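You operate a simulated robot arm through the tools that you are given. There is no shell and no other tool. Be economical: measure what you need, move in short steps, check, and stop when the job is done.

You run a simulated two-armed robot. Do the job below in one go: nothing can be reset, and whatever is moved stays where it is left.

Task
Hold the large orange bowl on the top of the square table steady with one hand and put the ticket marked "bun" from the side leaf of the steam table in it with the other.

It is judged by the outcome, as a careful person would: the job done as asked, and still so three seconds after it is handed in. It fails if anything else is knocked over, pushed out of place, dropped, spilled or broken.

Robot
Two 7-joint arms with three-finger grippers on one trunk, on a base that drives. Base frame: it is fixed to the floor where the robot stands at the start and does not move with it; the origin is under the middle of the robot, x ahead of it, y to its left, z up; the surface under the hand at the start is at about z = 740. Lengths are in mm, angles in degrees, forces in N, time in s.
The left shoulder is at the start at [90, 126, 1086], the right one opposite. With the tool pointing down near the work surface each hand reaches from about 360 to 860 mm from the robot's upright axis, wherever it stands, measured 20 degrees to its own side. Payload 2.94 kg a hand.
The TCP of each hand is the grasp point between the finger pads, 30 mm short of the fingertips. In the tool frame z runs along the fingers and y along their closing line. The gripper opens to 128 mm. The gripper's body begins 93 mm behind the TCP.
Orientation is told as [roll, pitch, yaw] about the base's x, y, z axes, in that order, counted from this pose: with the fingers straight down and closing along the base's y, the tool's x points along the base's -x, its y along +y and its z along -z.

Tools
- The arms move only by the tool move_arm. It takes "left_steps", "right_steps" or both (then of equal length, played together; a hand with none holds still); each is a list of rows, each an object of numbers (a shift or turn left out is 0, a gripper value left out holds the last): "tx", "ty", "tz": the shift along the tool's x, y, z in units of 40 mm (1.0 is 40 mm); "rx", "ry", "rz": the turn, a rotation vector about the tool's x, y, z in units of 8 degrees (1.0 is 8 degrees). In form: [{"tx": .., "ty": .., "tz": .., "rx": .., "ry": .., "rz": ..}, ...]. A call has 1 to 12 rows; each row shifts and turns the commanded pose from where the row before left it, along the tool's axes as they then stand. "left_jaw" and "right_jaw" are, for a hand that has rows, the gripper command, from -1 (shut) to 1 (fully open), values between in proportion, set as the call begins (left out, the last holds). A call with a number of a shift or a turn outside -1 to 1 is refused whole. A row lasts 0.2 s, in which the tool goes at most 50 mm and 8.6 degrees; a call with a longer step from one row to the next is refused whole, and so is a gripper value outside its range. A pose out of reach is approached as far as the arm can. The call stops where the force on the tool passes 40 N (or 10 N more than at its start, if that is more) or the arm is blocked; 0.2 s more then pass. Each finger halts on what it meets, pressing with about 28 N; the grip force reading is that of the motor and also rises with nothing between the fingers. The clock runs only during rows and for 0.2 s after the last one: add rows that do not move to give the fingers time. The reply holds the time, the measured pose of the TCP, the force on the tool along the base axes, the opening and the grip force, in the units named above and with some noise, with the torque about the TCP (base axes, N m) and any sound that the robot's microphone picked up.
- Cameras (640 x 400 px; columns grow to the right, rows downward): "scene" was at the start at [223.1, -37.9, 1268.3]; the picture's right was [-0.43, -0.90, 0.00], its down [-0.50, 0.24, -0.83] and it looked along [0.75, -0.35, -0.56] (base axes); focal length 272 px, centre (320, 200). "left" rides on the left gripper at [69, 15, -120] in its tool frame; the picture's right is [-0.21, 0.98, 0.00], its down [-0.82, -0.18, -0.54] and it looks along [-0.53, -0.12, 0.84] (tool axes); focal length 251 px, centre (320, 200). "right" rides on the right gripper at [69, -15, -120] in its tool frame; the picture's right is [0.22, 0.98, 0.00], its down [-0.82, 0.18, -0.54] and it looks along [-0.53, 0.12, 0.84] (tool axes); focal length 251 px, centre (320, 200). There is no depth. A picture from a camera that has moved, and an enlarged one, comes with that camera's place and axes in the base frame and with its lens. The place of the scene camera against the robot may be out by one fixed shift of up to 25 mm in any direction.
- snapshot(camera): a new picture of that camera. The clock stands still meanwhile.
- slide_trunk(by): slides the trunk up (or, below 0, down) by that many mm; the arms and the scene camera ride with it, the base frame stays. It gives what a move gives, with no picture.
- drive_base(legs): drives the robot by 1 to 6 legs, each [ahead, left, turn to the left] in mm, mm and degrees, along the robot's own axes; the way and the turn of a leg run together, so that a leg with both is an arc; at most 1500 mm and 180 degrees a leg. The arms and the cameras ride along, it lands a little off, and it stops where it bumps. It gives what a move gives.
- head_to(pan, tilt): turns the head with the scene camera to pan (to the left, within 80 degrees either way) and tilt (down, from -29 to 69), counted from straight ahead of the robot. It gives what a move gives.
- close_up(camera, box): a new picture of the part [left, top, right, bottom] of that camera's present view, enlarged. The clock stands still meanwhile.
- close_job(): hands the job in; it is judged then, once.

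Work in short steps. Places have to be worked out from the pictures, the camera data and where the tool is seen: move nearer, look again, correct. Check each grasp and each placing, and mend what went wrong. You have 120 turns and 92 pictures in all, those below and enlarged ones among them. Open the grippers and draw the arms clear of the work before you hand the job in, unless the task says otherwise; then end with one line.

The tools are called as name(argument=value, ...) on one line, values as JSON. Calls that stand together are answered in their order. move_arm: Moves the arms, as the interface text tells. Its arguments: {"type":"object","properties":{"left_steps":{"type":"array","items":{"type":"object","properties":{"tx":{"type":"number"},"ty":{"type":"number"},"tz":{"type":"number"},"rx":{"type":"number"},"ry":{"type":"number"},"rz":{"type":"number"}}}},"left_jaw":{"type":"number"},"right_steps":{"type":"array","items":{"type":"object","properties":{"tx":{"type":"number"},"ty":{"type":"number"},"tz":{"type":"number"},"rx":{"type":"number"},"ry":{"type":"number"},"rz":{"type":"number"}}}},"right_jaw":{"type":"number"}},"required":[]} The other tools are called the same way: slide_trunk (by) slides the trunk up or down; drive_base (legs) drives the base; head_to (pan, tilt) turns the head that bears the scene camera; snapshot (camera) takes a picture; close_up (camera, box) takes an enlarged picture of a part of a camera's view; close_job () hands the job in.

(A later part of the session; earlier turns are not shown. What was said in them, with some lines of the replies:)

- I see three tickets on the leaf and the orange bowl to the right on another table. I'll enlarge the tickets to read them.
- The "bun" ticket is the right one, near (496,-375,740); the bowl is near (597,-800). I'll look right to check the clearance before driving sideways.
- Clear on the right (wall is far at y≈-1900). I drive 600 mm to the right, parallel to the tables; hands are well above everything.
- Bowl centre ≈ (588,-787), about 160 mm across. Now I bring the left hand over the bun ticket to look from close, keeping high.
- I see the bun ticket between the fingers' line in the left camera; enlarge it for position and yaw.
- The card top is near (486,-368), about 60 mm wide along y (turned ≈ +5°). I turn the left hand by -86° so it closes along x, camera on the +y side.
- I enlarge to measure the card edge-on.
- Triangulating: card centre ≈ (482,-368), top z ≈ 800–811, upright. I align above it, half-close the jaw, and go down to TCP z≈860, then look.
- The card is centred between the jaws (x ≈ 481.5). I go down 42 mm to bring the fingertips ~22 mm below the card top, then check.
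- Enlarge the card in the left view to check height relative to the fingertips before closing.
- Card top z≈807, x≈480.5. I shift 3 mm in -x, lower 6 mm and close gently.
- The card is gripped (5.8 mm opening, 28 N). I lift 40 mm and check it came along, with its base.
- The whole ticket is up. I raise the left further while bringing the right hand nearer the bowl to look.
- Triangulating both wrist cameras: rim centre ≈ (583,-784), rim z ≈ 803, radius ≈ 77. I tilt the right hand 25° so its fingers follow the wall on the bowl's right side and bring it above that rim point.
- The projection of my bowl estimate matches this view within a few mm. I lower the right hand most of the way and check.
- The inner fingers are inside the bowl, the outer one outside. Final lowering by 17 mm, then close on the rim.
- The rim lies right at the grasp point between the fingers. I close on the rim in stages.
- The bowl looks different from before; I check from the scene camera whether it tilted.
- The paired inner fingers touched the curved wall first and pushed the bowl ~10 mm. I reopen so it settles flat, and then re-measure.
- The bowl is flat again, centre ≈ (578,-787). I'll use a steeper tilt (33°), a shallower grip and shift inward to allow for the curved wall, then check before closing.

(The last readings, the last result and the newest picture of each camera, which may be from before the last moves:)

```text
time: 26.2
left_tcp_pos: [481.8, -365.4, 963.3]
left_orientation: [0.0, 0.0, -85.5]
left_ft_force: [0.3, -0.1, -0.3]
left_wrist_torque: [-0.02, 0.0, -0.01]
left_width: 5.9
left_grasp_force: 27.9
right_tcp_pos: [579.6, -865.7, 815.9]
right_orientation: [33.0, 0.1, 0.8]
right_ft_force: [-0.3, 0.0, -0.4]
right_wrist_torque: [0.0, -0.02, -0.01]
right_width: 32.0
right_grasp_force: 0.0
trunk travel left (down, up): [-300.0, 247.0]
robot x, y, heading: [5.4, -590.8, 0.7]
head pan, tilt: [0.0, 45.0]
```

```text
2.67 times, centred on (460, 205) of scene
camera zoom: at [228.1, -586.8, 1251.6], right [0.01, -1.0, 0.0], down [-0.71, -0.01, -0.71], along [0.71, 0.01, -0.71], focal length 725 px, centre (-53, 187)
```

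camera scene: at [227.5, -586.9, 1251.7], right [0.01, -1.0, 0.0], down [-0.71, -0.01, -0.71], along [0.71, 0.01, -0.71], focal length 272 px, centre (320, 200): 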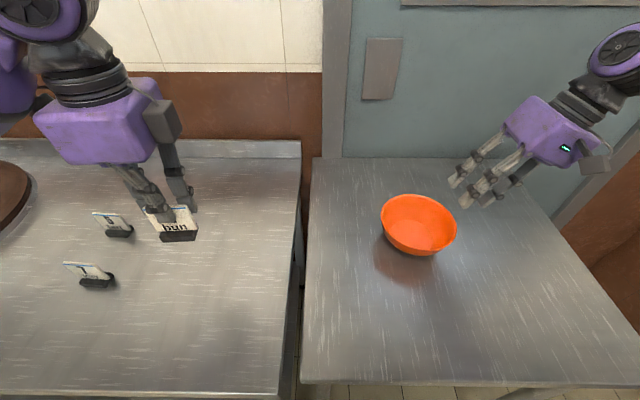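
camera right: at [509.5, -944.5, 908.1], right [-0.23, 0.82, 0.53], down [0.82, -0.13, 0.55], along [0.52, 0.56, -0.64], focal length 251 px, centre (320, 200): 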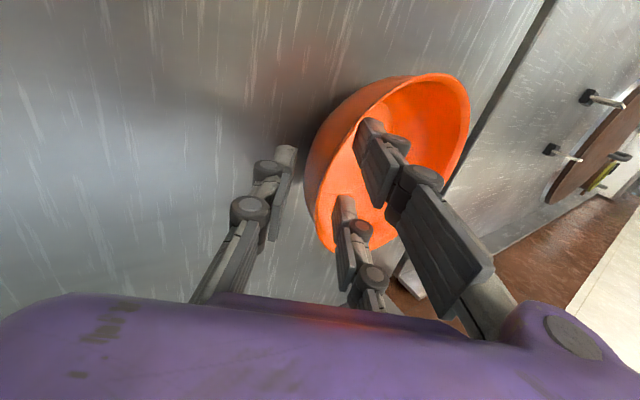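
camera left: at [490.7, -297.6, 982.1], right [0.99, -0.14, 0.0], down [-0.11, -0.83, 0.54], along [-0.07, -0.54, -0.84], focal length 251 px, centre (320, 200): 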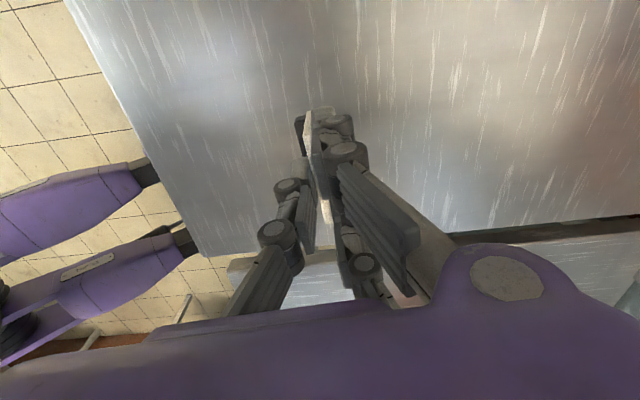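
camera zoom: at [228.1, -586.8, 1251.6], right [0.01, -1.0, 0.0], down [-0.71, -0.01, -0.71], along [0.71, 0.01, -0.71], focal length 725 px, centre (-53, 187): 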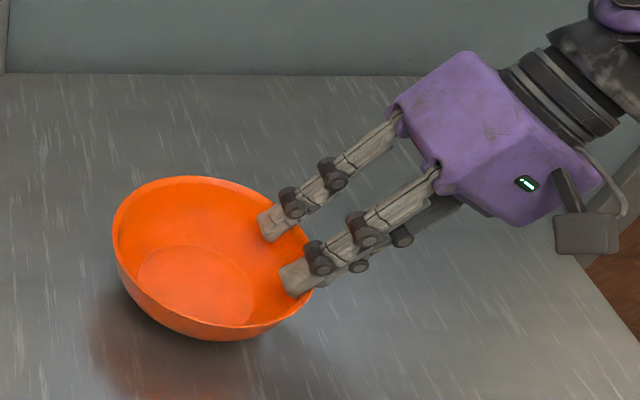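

Gaps look balanced and the bowl is unmoved. Close further a little.

move_arm(right_steps=[{}, {}], right_jaw=-0.68)

close_up(camera="right", box=[220, 50, 480, 270])

close_up(camera="scene", box=[360, 130, 560, 280])

```text
time: 26.8
left_tcp_pos: [480.9, -364.9, 962.9]
left_orientation: [0.0, -0.1, -85.5]
left_ft_force: [0.1, -0.5, -0.8]
left_wrist_torque: [0.01, 0.03, -0.01]
left_width: 6.0
left_grasp_force: 27.9
right_tcp_pos: [577.6, -865.5, 815.4]
right_orientation: [32.9, 0.0, 0.8]
right_ft_force: [0.3, 0.3, -0.3]
right_wrist_torque: [0.0, 0.03, -0.01]
right_width: 20.7
right_grasp_force: 0.8
trunk travel left (down, up): [-300.0, 247.0]
robot x, y, heading: [1.3, -591.2, 1.0]
head pan, tilt: [0.0, 45.0]
```

```text
1.82 times, centred on (350, 160) of right
camera zoom: at [509.5, -944.5, 908.2], right [-0.23, 0.82, 0.53], down [0.82, -0.13, 0.55], along [0.52, 0.56, -0.64], focal length 457 px, centre (266, 273)
```

zoom: 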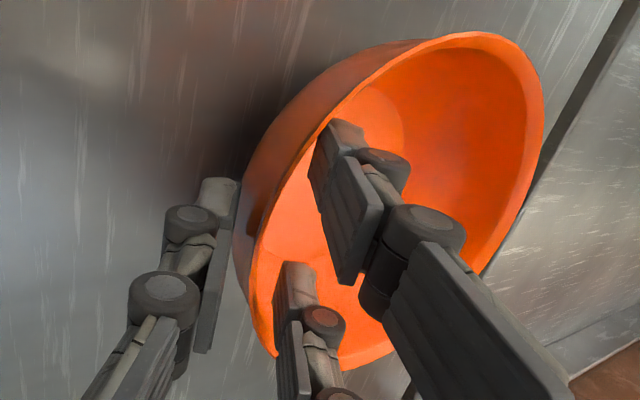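

```text
2.67 times, centred on (460, 205) of scene
camera zoom: at [228.1, -586.8, 1251.6], right [0.01, -1.0, 0.0], down [-0.71, -0.01, -0.71], along [0.71, 0.01, -0.71], focal length 725 px, centre (-53, 187)
```

zoom: 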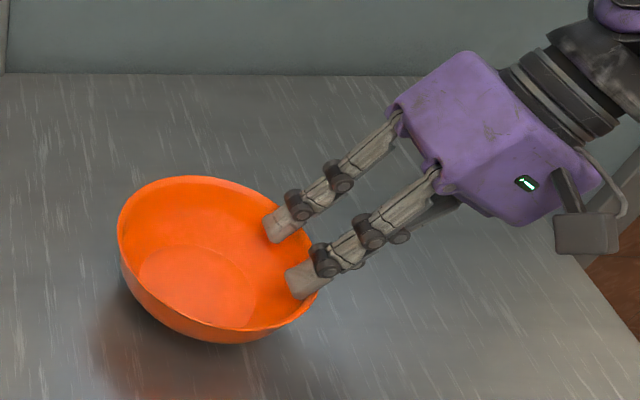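

Contact is beginning (0.8 N at 20.7 mm), outer pad almost on the wall. Close on a bit more.

move_arm(right_steps=[{}, {}], right_jaw=-0.8)

close_up(camera="right", box=[220, 50, 480, 270])

close_up(camera="scene", box=[360, 130, 560, 280])

```text
time: 27.4
left_tcp_pos: [480.2, -366.1, 963.2]
left_orientation: [0.0, -0.1, -85.4]
left_ft_force: [0.1, -0.7, -0.7]
left_wrist_torque: [-0.03, -0.04, -0.05]
left_width: 5.9
left_grasp_force: 28.6
right_tcp_pos: [578.8, -865.5, 815.9]
right_orientation: [33.0, 0.0, 0.8]
right_ft_force: [0.0, 0.2, 1.1]
right_wrist_torque: [0.01, -0.02, 0.0]
right_width: 13.6
right_grasp_force: 0.4
trunk travel left (down, up): [-300.0, 247.0]
robot x, y, heading: [6.0, -586.6, 0.6]
head pan, tilt: [0.0, 45.0]
```

```text
1.82 times, centred on (350, 160) of right
camera zoom: at [509.5, -944.5, 908.2], right [-0.23, 0.82, 0.53], down [0.82, -0.13, 0.55], along [0.52, 0.56, -0.64], focal length 457 px, centre (266, 273)
```

zoom: 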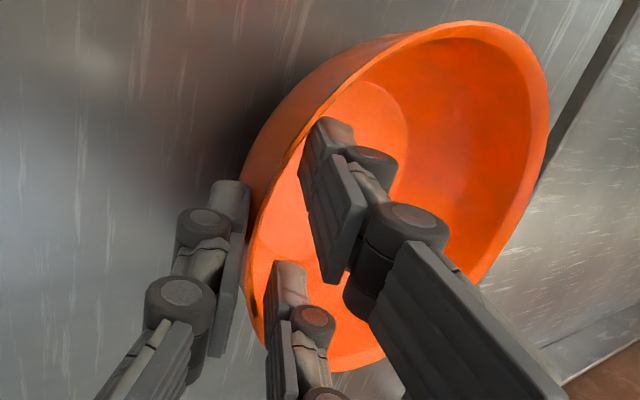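

```text
2.67 times, centred on (460, 205) of scene
camera zoom: at [228.1, -586.8, 1251.6], right [0.01, -1.0, 0.0], down [-0.71, -0.01, -0.71], along [0.71, 0.01, -0.71], focal length 725 px, centre (-53, 187)
```

zoom: 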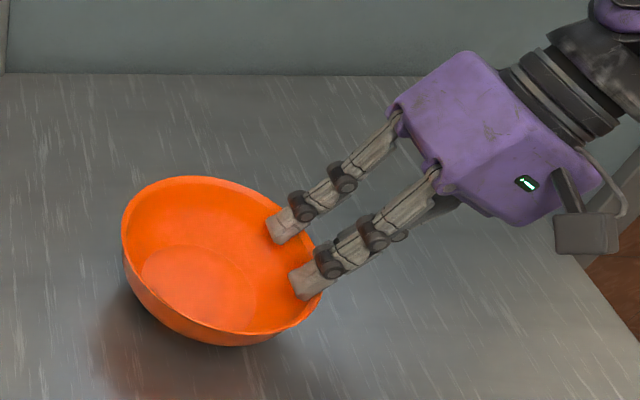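

The inner pair still leads slightly; I shift the hand 4 mm inward and close fully.

move_arm(right_steps=[{"ty": 0.1}, {}])

move_arm(right_steps=[{}, {}, {}], right_jaw=-1)

close_up(camera="right", box=[220, 50, 480, 270])

close_up(camera="scene", box=[360, 130, 560, 280])

```text
time: 28.0
left_tcp_pos: [481.5, -365.2, 963.5]
left_orientation: [0.0, 0.0, -85.4]
left_ft_force: [-0.4, 0.2, -0.6]
left_wrist_torque: [-0.02, 0.01, 0.0]
left_width: 5.9
left_grasp_force: 28.0
right_tcp_pos: [577.7, -862.8, 818.0]
right_orientation: [33.0, 0.0, 0.8]
right_ft_force: [0.1, -0.5, -0.7]
right_wrist_torque: [-0.12, -0.01, -0.02]
right_width: 14.0
right_grasp_force: 12.2
trunk travel left (down, up): [-300.0, 247.0]
robot x, y, heading: [4.7, -592.0, 1.1]
head pan, tilt: [0.0, 45.0]
```

```text
time: 28.8
left_tcp_pos: [481.1, -365.2, 963.1]
left_orientation: [0.0, 0.0, -85.4]
left_ft_force: [-1.0, -0.3, -0.3]
left_wrist_torque: [0.04, 0.02, 0.02]
left_width: 6.0
left_grasp_force: 27.8
right_tcp_pos: [577.3, -861.2, 817.3]
right_orientation: [33.0, 0.0, 0.8]
right_ft_force: [-0.2, 0.2, 0.0]
right_wrist_torque: [-0.06, -0.01, -0.01]
right_width: 12.9
right_grasp_force: 28.1
trunk travel left (down, up): [-300.0, 247.0]
robot x, y, heading: [9.0, -587.3, 0.9]
head pan, tilt: [0.0, 45.0]
```

```text
1.82 times, centred on (350, 160) of right
camera zoom: at [508.8, -940.8, 910.3], right [-0.23, 0.82, 0.53], down [0.82, -0.13, 0.55], along [0.52, 0.56, -0.64], focal length 457 px, centre (266, 273)
```

zoom: 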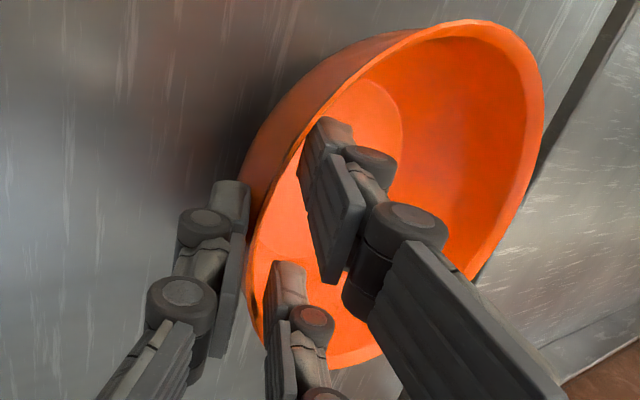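

```text
2.67 times, centred on (460, 205) of scene
camera zoom: at [228.2, -586.9, 1251.6], right [0.01, -1.0, 0.0], down [-0.71, -0.01, -0.71], along [0.71, 0.01, -0.71], focal length 725 px, centre (-53, 187)
```

zoom: 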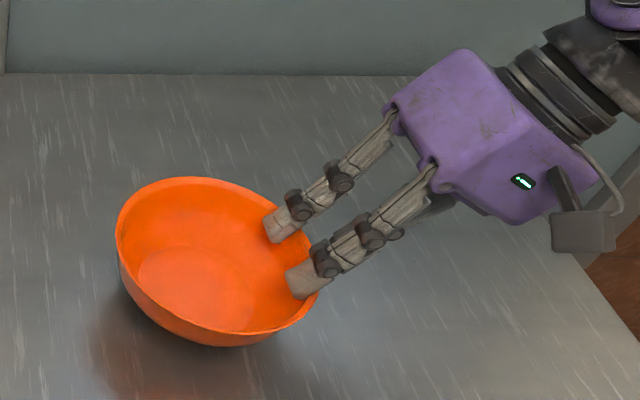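

The rim is held firmly (28 N, bowl flat). Now I carry the ticket with the left hand at height toward the bowl, stopping ~70 mm short to check.

move_arm(left_steps=[{"tx": -0.4, "ty": 0.06}, {"tx": -0.877, "ty": 0.128}, {"tx": -0.877, "ty": 0.128}, {"tx": -0.877, "ty": 0.128}, {"tx": -0.877, "ty": 0.128}, {"tx": -0.877, "ty": 0.128}, {"tx": -0.877, "ty": 0.128}, {"tx": -0.877, "ty": 0.128}, {"tx": -0.877, "ty": 0.128}, {"tx": -0.877, "ty": 0.128}, {"tx": -0.4, "ty": 0.06}, {}])

snapshot(camera="scene")

snapshot(camera="left")

snapshot(camera="right")

```text
time: 31.4
left_tcp_pos: [557.4, -711.9, 962.2]
left_orientation: [0.0, 0.0, -85.4]
left_ft_force: [-0.7, 0.4, -1.0]
left_wrist_torque: [0.0, -0.01, -0.01]
left_width: 6.3
left_grasp_force: 28.0
right_tcp_pos: [577.7, -862.8, 817.5]
right_orientation: [33.0, 0.0, 0.8]
right_ft_force: [0.3, -0.2, 0.3]
right_wrist_torque: [-0.09, 0.0, 0.02]
right_width: 12.9
right_grasp_force: 27.9
trunk travel left (down, up): [-300.0, 247.0]
robot x, y, heading: [1.5, -592.8, 0.9]
head pan, tilt: [0.0, 45.0]
```

```text
47 pictures are left
camera scene: at [228.1, -586.8, 1251.6], right [0.01, -1.0, 0.0], down [-0.71, -0.01, -0.71], along [0.71, 0.01, -0.71], focal length 272 px, centre (320, 200)
```

scene: 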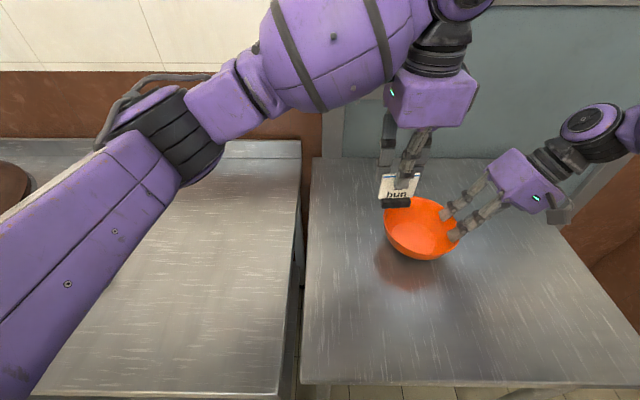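

```text
46 pictures are left
camera left: at [567.3, -641.4, 1083.4], right [0.99, -0.14, 0.0], down [-0.11, -0.83, 0.54], along [-0.07, -0.54, -0.84], focal length 251 px, centre (320, 200)
```

left: 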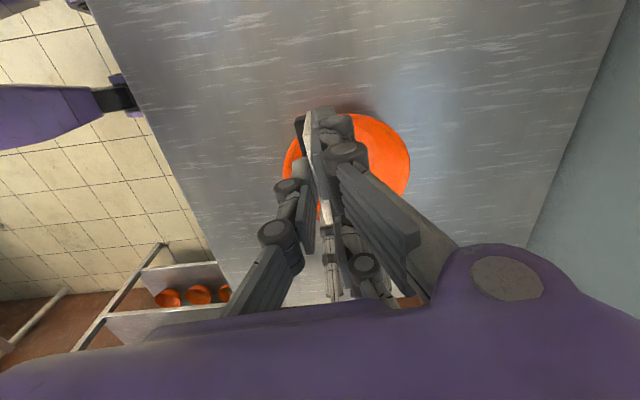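

```text
45 pictures are left
camera right: at [508.7, -940.7, 910.3], right [-0.23, 0.82, 0.53], down [0.82, -0.13, 0.55], along [0.52, 0.56, -0.64], focal length 251 px, centre (320, 200)
```

right: 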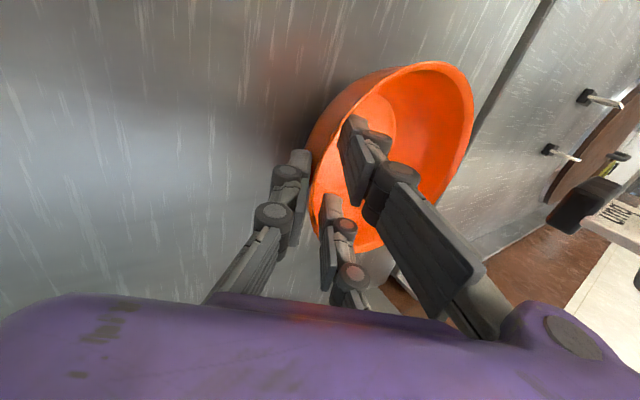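

Clear path. I move the last ~70 mm to above the bowl centre, slightly toward its left half.

move_arm(left_steps=[{"tx": -0.58, "ty": 0.13}, {"tx": -0.58, "ty": 0.13}, {"tx": -0.58, "ty": 0.12}, {}])

close_up(camera="scene", box=[340, 110, 540, 270])

snapshot(camera="left")

snapshot(camera="right")

```text
time: 32.4
left_tcp_pos: [580.1, -778.8, 960.4]
left_orientation: [0.1, -0.1, -85.4]
left_ft_force: [0.8, 0.5, -0.1]
left_wrist_torque: [-0.06, -0.02, -0.01]
left_width: 6.0
left_grasp_force: 27.7
right_tcp_pos: [577.6, -862.0, 817.6]
right_orientation: [32.9, 0.0, 0.8]
right_ft_force: [-0.6, 0.1, -0.4]
right_wrist_torque: [-0.14, 0.01, -0.01]
right_width: 13.0
right_grasp_force: 28.2
trunk travel left (down, up): [-300.0, 247.0]
robot x, y, heading: [5.7, -590.0, 0.6]
head pan, tilt: [0.0, 45.0]
```

```text
2.50 times, centred on (440, 190) of scene
camera zoom: at [228.2, -586.3, 1251.6], right [0.01, -1.0, 0.0], down [-0.71, -0.01, -0.71], along [0.71, 0.01, -0.71], focal length 680 px, centre (20, 225)
```

zoom: 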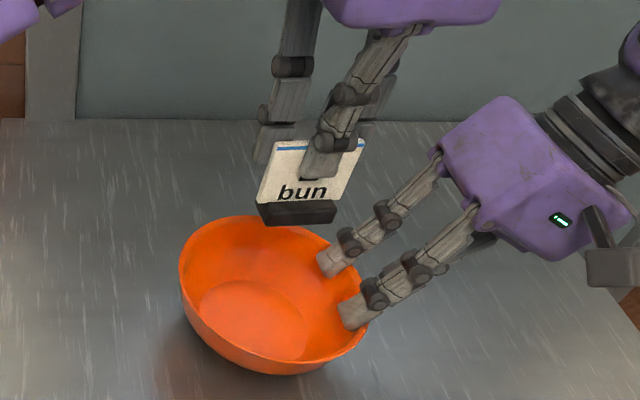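

```text
43 pictures are left
camera left: at [589.1, -709.1, 1081.8], right [0.99, -0.14, 0.0], down [-0.11, -0.83, 0.54], along [-0.07, -0.54, -0.84], focal length 251 px, centre (320, 200)
```

left: 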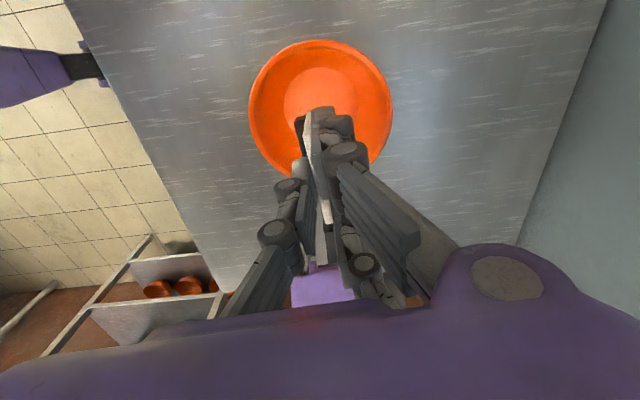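

```text
42 pictures are left
camera right: at [508.8, -940.3, 910.4], right [-0.23, 0.82, 0.53], down [0.82, -0.13, 0.55], along [0.52, 0.56, -0.64], focal length 251 px, centre (320, 200)
```

right: 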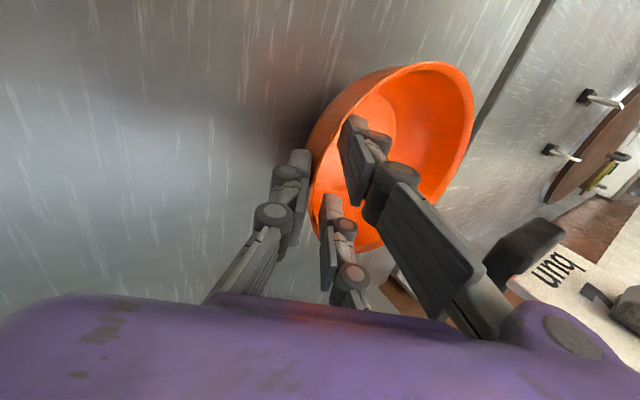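

Bowl centre now ≈ (582,-779); the ticket hangs right above it with about 20 mm clearance to the right hand's inner fingers. I lower 108 mm and check.

move_arm(left_steps=[{"tz": 0.45}, {"tz": 0.45}, {"tz": 0.45}, {"tz": 0.45}, {"tz": 0.45}, {"tz": 0.45}, {}])

close_up(camera="scene", box=[340, 110, 540, 270])

snapshot(camera="left")

snapshot(camera="right")

```text
time: 34.0
left_tcp_pos: [579.8, -779.5, 854.5]
left_orientation: [-0.1, 0.0, -85.4]
left_ft_force: [-0.3, -0.2, -0.3]
left_wrist_torque: [0.02, 0.04, 0.02]
left_width: 6.3
left_grasp_force: 28.3
right_tcp_pos: [578.0, -862.7, 818.2]
right_orientation: [33.1, 0.0, 0.8]
right_ft_force: [0.8, -0.6, -0.4]
right_wrist_torque: [-0.08, 0.0, 0.0]
right_width: 13.1
right_grasp_force: 27.8
trunk travel left (down, up): [-300.0, 247.0]
robot x, y, heading: [5.0, -591.2, 0.7]
head pan, tilt: [0.0, 45.0]
```

```text
2.50 times, centred on (440, 190) of scene
camera zoom: at [228.1, -586.9, 1251.6], right [0.01, -1.0, 0.0], down [-0.71, -0.01, -0.71], along [0.71, 0.01, -0.71], focal length 680 px, centre (20, 225)
```

zoom: 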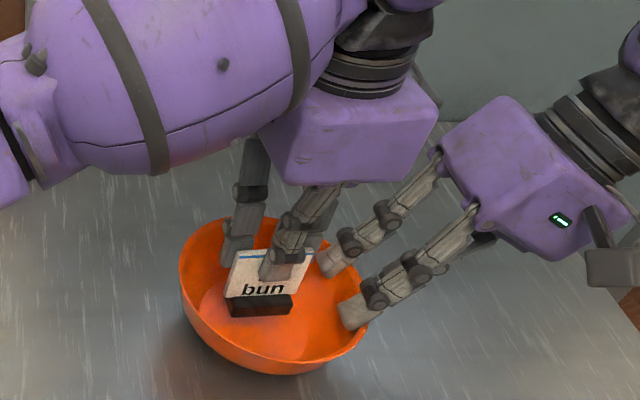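

```text
40 pictures are left
camera left: at [589.1, -708.6, 975.7], right [0.99, -0.14, 0.0], down [-0.11, -0.83, 0.54], along [-0.07, -0.54, -0.84], focal length 251 px, centre (320, 200)
```

left: 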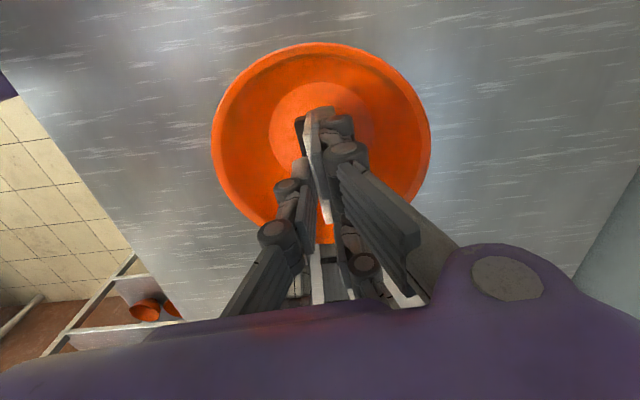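

```text
39 pictures are left
camera right: at [508.7, -940.8, 910.3], right [-0.23, 0.82, 0.53], down [0.82, -0.13, 0.55], along [0.52, 0.56, -0.64], focal length 251 px, centre (320, 200)
```

right: 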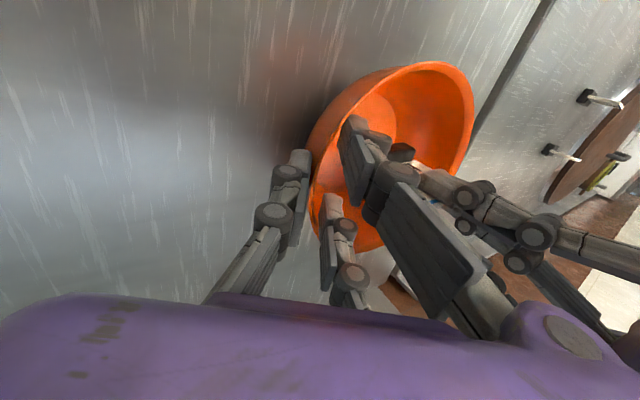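

Well aligned. I lower slowly toward the bowl floor, watching the force.

move_arm(left_steps=[{"tz": 0.2, "tx": 0.08}, {"tz": 0.2}, {"tz": 0.2}, {}])

move_arm(left_steps=[{"tz": 0.06}, {"tz": 0.06}, {}])

```text
time: 35.0
left_tcp_pos: [580.4, -775.5, 830.0]
left_orientation: [0.0, 0.0, -85.6]
left_ft_force: [-0.7, -1.8, 2.7]
left_wrist_torque: [0.02, 0.04, 0.02]
left_width: 6.2
left_grasp_force: 28.2
right_tcp_pos: [577.1, -863.2, 818.3]
right_orientation: [32.8, 0.0, 0.8]
right_ft_force: [1.1, 1.5, -2.3]
right_wrist_torque: [-0.46, -0.04, -0.09]
right_width: 12.9
right_grasp_force: 27.9
trunk travel left (down, up): [-300.0, 247.0]
robot x, y, heading: [6.3, -589.4, 0.9]
head pan, tilt: [0.0, 45.0]
```

```text
time: 35.8
left_tcp_pos: [579.2, -775.5, 826.9]
left_orientation: [0.1, 0.0, -85.4]
left_ft_force: [-1.1, 0.3, 12.4]
left_wrist_torque: [0.1, -0.11, 0.01]
left_width: 6.0
left_grasp_force: 27.9
right_tcp_pos: [577.4, -861.5, 818.4]
right_orientation: [33.1, 0.0, 0.8]
right_ft_force: [3.0, 2.7, -3.4]
right_wrist_torque: [-0.43, 0.39, -0.18]
right_width: 13.6
right_grasp_force: 28.0
trunk travel left (down, up): [-300.0, 247.0]
robot x, y, heading: [3.1, -588.5, 0.9]
head pan, tilt: [0.0, 45.0]
```

The base touches the bowl floor (12 N). I ease off 2 mm and look before releasing.

move_arm(left_steps=[{"tz": -0.06}, {}])

close_up(camera="scene", box=[380, 160, 480, 270])

close_up(camera="left", box=[200, 30, 450, 260])

```text
time: 36.4
left_tcp_pos: [578.5, -774.9, 827.3]
left_orientation: [-0.1, 0.0, -85.4]
left_ft_force: [0.5, -0.2, 0.5]
left_wrist_torque: [0.0, -0.05, -0.01]
left_width: 6.0
left_grasp_force: 28.2
right_tcp_pos: [578.1, -862.6, 817.4]
right_orientation: [33.1, 0.0, 0.9]
right_ft_force: [-0.6, 1.6, -0.7]
right_wrist_torque: [-0.15, 0.14, 0.05]
right_width: 13.5
right_grasp_force: 28.3
trunk travel left (down, up): [-300.0, 247.0]
robot x, y, heading: [5.5, -589.6, 0.8]
head pan, tilt: [0.0, 45.0]
```

```text
3.64 times, centred on (430, 215) of scene
camera zoom: at [228.0, -586.8, 1251.6], right [0.01, -1.0, 0.0], down [-0.71, -0.01, -0.71], along [0.71, 0.01, -0.71], focal length 989 px, centre (-80, 146)
```

zoom: 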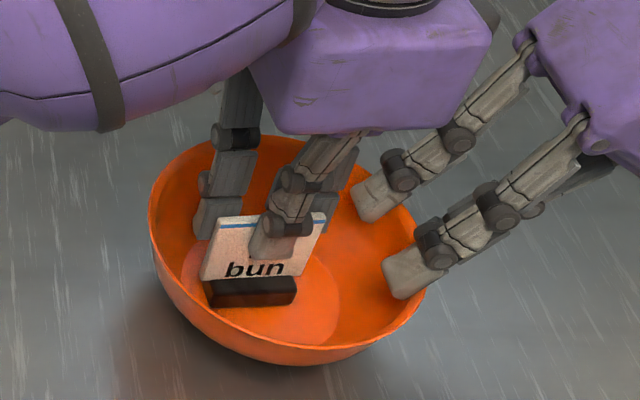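

```text
1.74 times, centred on (325, 145) of left
camera zoom: at [588.6, -704.9, 948.9], right [0.99, -0.14, 0.0], down [-0.11, -0.83, 0.54], along [-0.07, -0.54, -0.84], focal length 437 px, centre (311, 296)
```

zoom: 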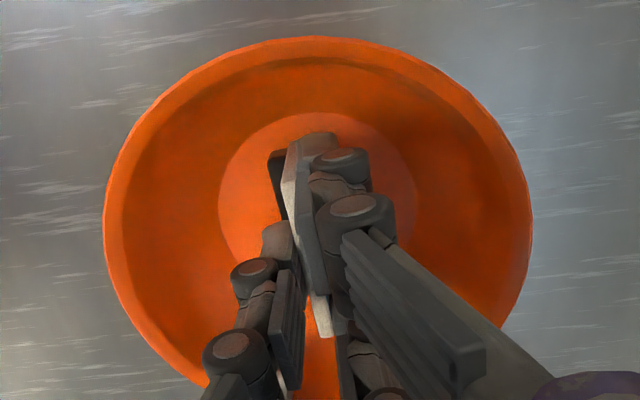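

The ticket stands on the bowl floor, centred. I open the left hand a little.

move_arm(left_steps=[{}, {}], left_jaw=-0.65)

close_up(camera="left", box=[200, 30, 450, 260])

```text
time: 37.0
left_tcp_pos: [579.6, -774.7, 827.6]
left_orientation: [0.0, 0.0, -85.4]
left_ft_force: [-0.3, 0.4, -0.7]
left_wrist_torque: [0.02, 0.02, 0.0]
left_width: 22.5
left_grasp_force: 0.0
right_tcp_pos: [578.0, -862.6, 816.9]
right_orientation: [33.0, 0.0, 0.7]
right_ft_force: [0.6, 0.1, -1.7]
right_wrist_torque: [-0.13, -0.01, -0.02]
right_width: 13.3
right_grasp_force: 28.1
trunk travel left (down, up): [-300.0, 247.0]
robot x, y, heading: [3.2, -591.2, 0.8]
head pan, tilt: [0.0, 45.0]
```

```text
1.74 times, centred on (325, 145) of left
camera zoom: at [588.8, -705.0, 949.5], right [0.99, -0.14, 0.0], down [-0.11, -0.83, 0.54], along [-0.07, -0.54, -0.84], focal length 437 px, centre (311, 296)
```

zoom: 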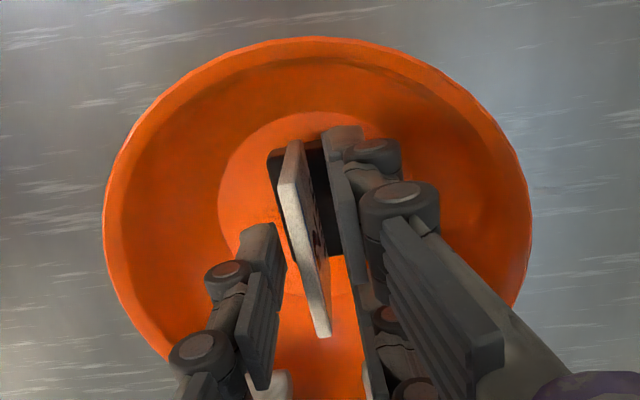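

The ticket stands free. I open slightly more and raise the left hand straight up.

move_arm(left_steps=[{}, {"tz": -0.2}, {"tz": -0.4}, {"tz": -0.6}, {"tz": -0.8}, {"tz": -0.8}, {"tz": -0.8}, {}], left_jaw=-0.5)

snapshot(camera="left")

close_up(camera="scene", box=[340, 110, 540, 270])

```text
time: 38.8
left_tcp_pos: [578.4, -775.8, 973.1]
left_orientation: [0.1, 0.0, -85.4]
left_ft_force: [0.1, -1.2, 0.6]
left_wrist_torque: [-0.01, -0.01, -0.03]
left_width: 31.6
left_grasp_force: 0.1
right_tcp_pos: [577.9, -863.8, 818.7]
right_orientation: [32.9, 0.0, 0.8]
right_ft_force: [-1.1, -0.6, -1.3]
right_wrist_torque: [-0.16, 0.02, -0.02]
right_width: 13.1
right_grasp_force: 27.6
trunk travel left (down, up): [-300.0, 247.0]
robot x, y, heading: [2.7, -590.9, 0.9]
head pan, tilt: [0.0, 45.0]
```

```text
35 pictures are left
camera left: at [588.3, -706.4, 1094.2], right [0.99, -0.14, 0.0], down [-0.11, -0.83, 0.54], along [-0.07, -0.54, -0.84], focal length 251 px, centre (320, 200)
```

left: 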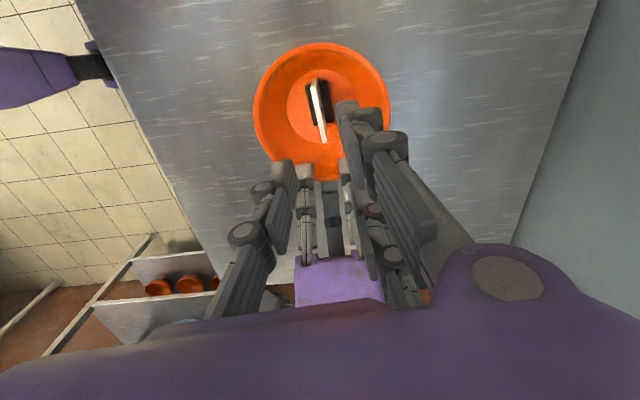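

```text
2.50 times, centred on (440, 190) of scene
camera zoom: at [228.5, -586.9, 1251.5], right [0.01, -1.0, 0.0], down [-0.71, -0.01, -0.71], along [0.71, 0.01, -0.71], focal length 680 px, centre (20, 225)
```

zoom: 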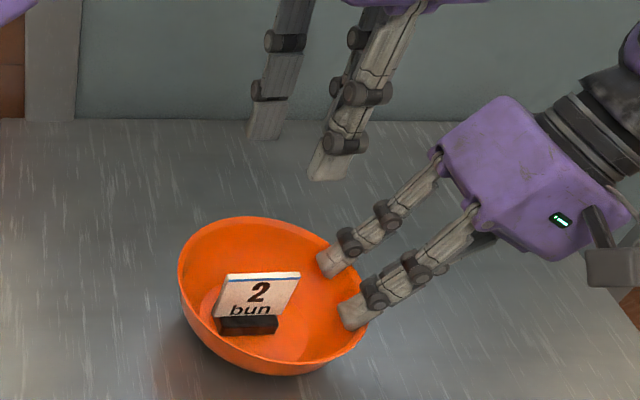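

The ticket stands in the bowl. I move the left hand away to the left, then open the right hand slightly.

move_arm(left_steps=[{"tx": 0.8}, {"tx": 0.9}, {"tx": 0.9}, {"tx": 0.9}, {"tx": 0.9}, {"tx": 0.9}, {"tx": 0.9}, {"tx": 0.5}])

move_arm(right_steps=[{}, {}], right_jaw=-0.66)

close_up(camera="scene", box=[340, 110, 540, 270])

close_up(camera="right", box=[220, 50, 480, 270])

```text
time: 40.6
left_tcp_pos: [555.0, -507.5, 973.3]
left_orientation: [0.0, 0.0, -85.6]
left_ft_force: [0.3, 0.7, -0.3]
left_wrist_torque: [-0.01, 0.01, 0.01]
left_width: 32.1
left_grasp_force: 0.1
right_tcp_pos: [577.6, -861.0, 817.0]
right_orientation: [32.8, 0.0, 0.7]
right_ft_force: [0.2, 1.7, -0.9]
right_wrist_torque: [-0.13, 0.01, -0.02]
right_width: 13.0
right_grasp_force: 27.6
trunk travel left (down, up): [-300.0, 247.0]
robot x, y, heading: [3.2, -588.5, 0.6]
head pan, tilt: [0.0, 45.0]
```

```text
time: 41.2
left_tcp_pos: [555.1, -506.7, 973.0]
left_orientation: [0.0, 0.0, -85.4]
left_ft_force: [0.4, 0.2, 0.4]
left_wrist_torque: [0.01, -0.01, 0.04]
left_width: 31.9
left_grasp_force: 0.0
right_tcp_pos: [577.6, -862.7, 818.7]
right_orientation: [33.0, 0.0, 0.7]
right_ft_force: [-0.4, -0.7, 0.4]
right_wrist_torque: [0.04, 0.0, -0.01]
right_width: 21.7
right_grasp_force: 0.0
trunk travel left (down, up): [-300.0, 247.0]
robot x, y, heading: [5.3, -588.9, 0.6]
head pan, tilt: [0.0, 45.0]
```

```text
2.50 times, centred on (440, 190) of scene
camera zoom: at [228.1, -586.9, 1251.6], right [0.01, -1.0, 0.0], down [-0.71, -0.01, -0.71], along [0.71, 0.01, -0.71], focal length 680 px, centre (20, 225)
```

zoom: 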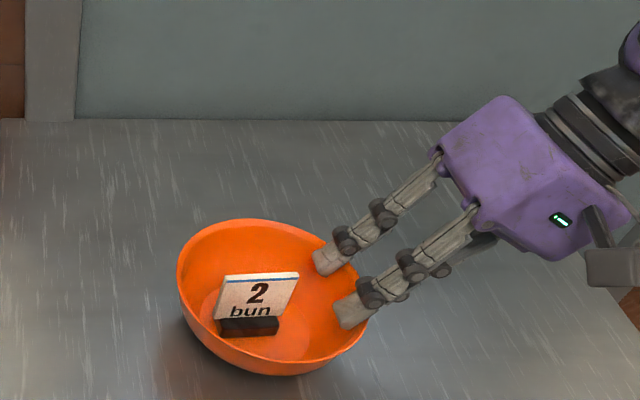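

```text
1.82 times, centred on (350, 160) of right
camera zoom: at [508.7, -940.8, 910.4], right [-0.23, 0.82, 0.53], down [0.82, -0.13, 0.55], along [0.52, 0.56, -0.64], focal length 457 px, centre (266, 273)
```

zoom: 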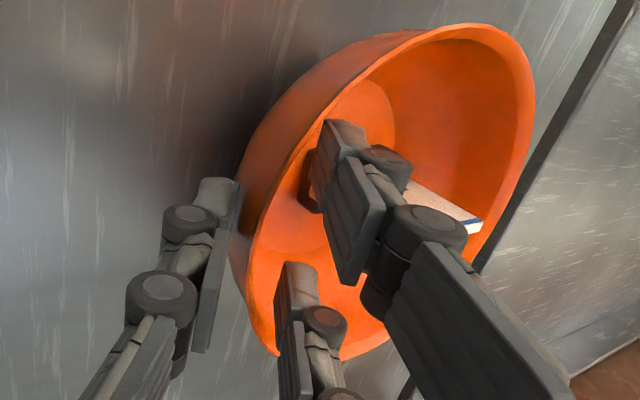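

Released with the bowl flat. I open slightly more and back out along the finger direction, then up.

move_arm(right_steps=[{}, {"tz": -0.2}, {"tz": -0.4}, {"tz": -0.6}, {"tz": -0.8}, {"tz": -0.8}, {"tz": -0.8}, {"tz": -0.8}, {}], right_jaw=-0.55)

snapshot(camera="scene")

close_up(camera="scene", box=[340, 150, 500, 280])

```text
time: 43.2
left_tcp_pos: [554.4, -507.2, 972.1]
left_orientation: [0.1, -0.1, -85.3]
left_ft_force: [-0.2, -0.6, 0.7]
left_wrist_torque: [0.0, 0.0, -0.03]
left_width: 32.1
left_grasp_force: 0.0
right_tcp_pos: [578.6, -959.9, 967.7]
right_orientation: [33.1, 0.0, 0.8]
right_ft_force: [-0.2, 0.5, 0.1]
right_wrist_torque: [-0.02, 0.03, 0.01]
right_width: 28.7
right_grasp_force: 0.1
trunk travel left (down, up): [-300.0, 247.0]
robot x, y, heading: [2.3, -593.6, 0.8]
head pan, tilt: [0.0, 45.0]
```

```text
31 pictures are left
camera scene: at [228.2, -586.8, 1251.5], right [0.01, -1.0, 0.0], down [-0.71, -0.01, -0.71], along [0.71, 0.01, -0.71], focal length 272 px, centre (320, 200)
```

scene: 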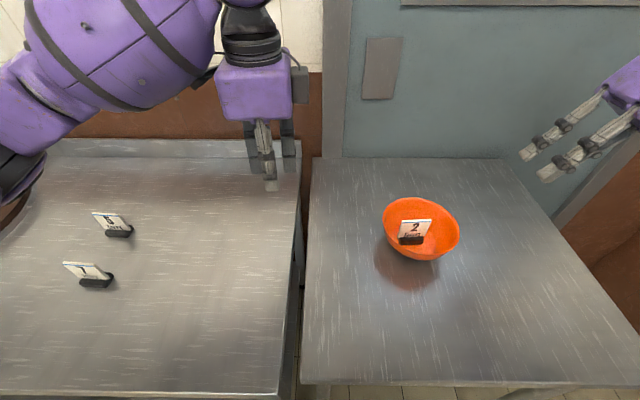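

```text
3.08 times, centred on (420, 215) of scene
camera zoom: at [228.2, -586.8, 1251.5], right [0.01, -1.0, 0.0], down [-0.71, -0.01, -0.71], along [0.71, 0.01, -0.71], focal length 837 px, centre (12, 154)
```

zoom: 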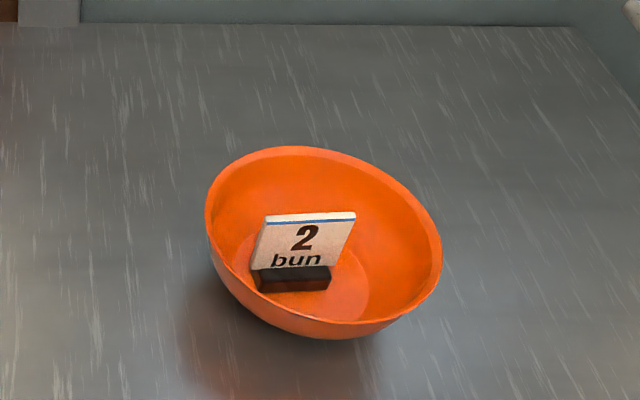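

The ticket stands in the bowl, the other tickets are untouched. I open both grippers fully with the arms clear and then hand in.

move_arm(left_steps=[{}, {}, {}, {}, {}], right_steps=[{}, {}, {}, {}, {}], left_jaw=1, right_jaw=1)

close_job()

```text
time: 44.4
left_tcp_pos: [555.0, -508.2, 973.3]
left_orientation: [0.0, 0.0, -85.5]
left_ft_force: [0.5, -0.2, -0.4]
left_wrist_torque: [-0.02, -0.02, 0.01]
left_width: 128.3
left_grasp_force: 0.0
right_tcp_pos: [579.2, -958.6, 967.4]
right_orientation: [33.0, 0.0, 0.8]
right_ft_force: [-0.7, 0.4, 0.2]
right_wrist_torque: [0.01, 0.0, -0.01]
right_width: 127.9
right_grasp_force: 0.0
trunk travel left (down, up): [-300.0, 247.0]
robot x, y, heading: [7.1, -589.7, 0.8]
head pan, tilt: [0.0, 45.0]
```

```text
The job is handed in.
```

The "bun" ticket is standing in the large orange bowl: the right hand held the rim while the left set the ticket in. My first try at gripping the rim tilted the bowl briefly and pushed it a few millimetres, but it settled flat. Both grippers are open and clear, and the other tickets were not touched.
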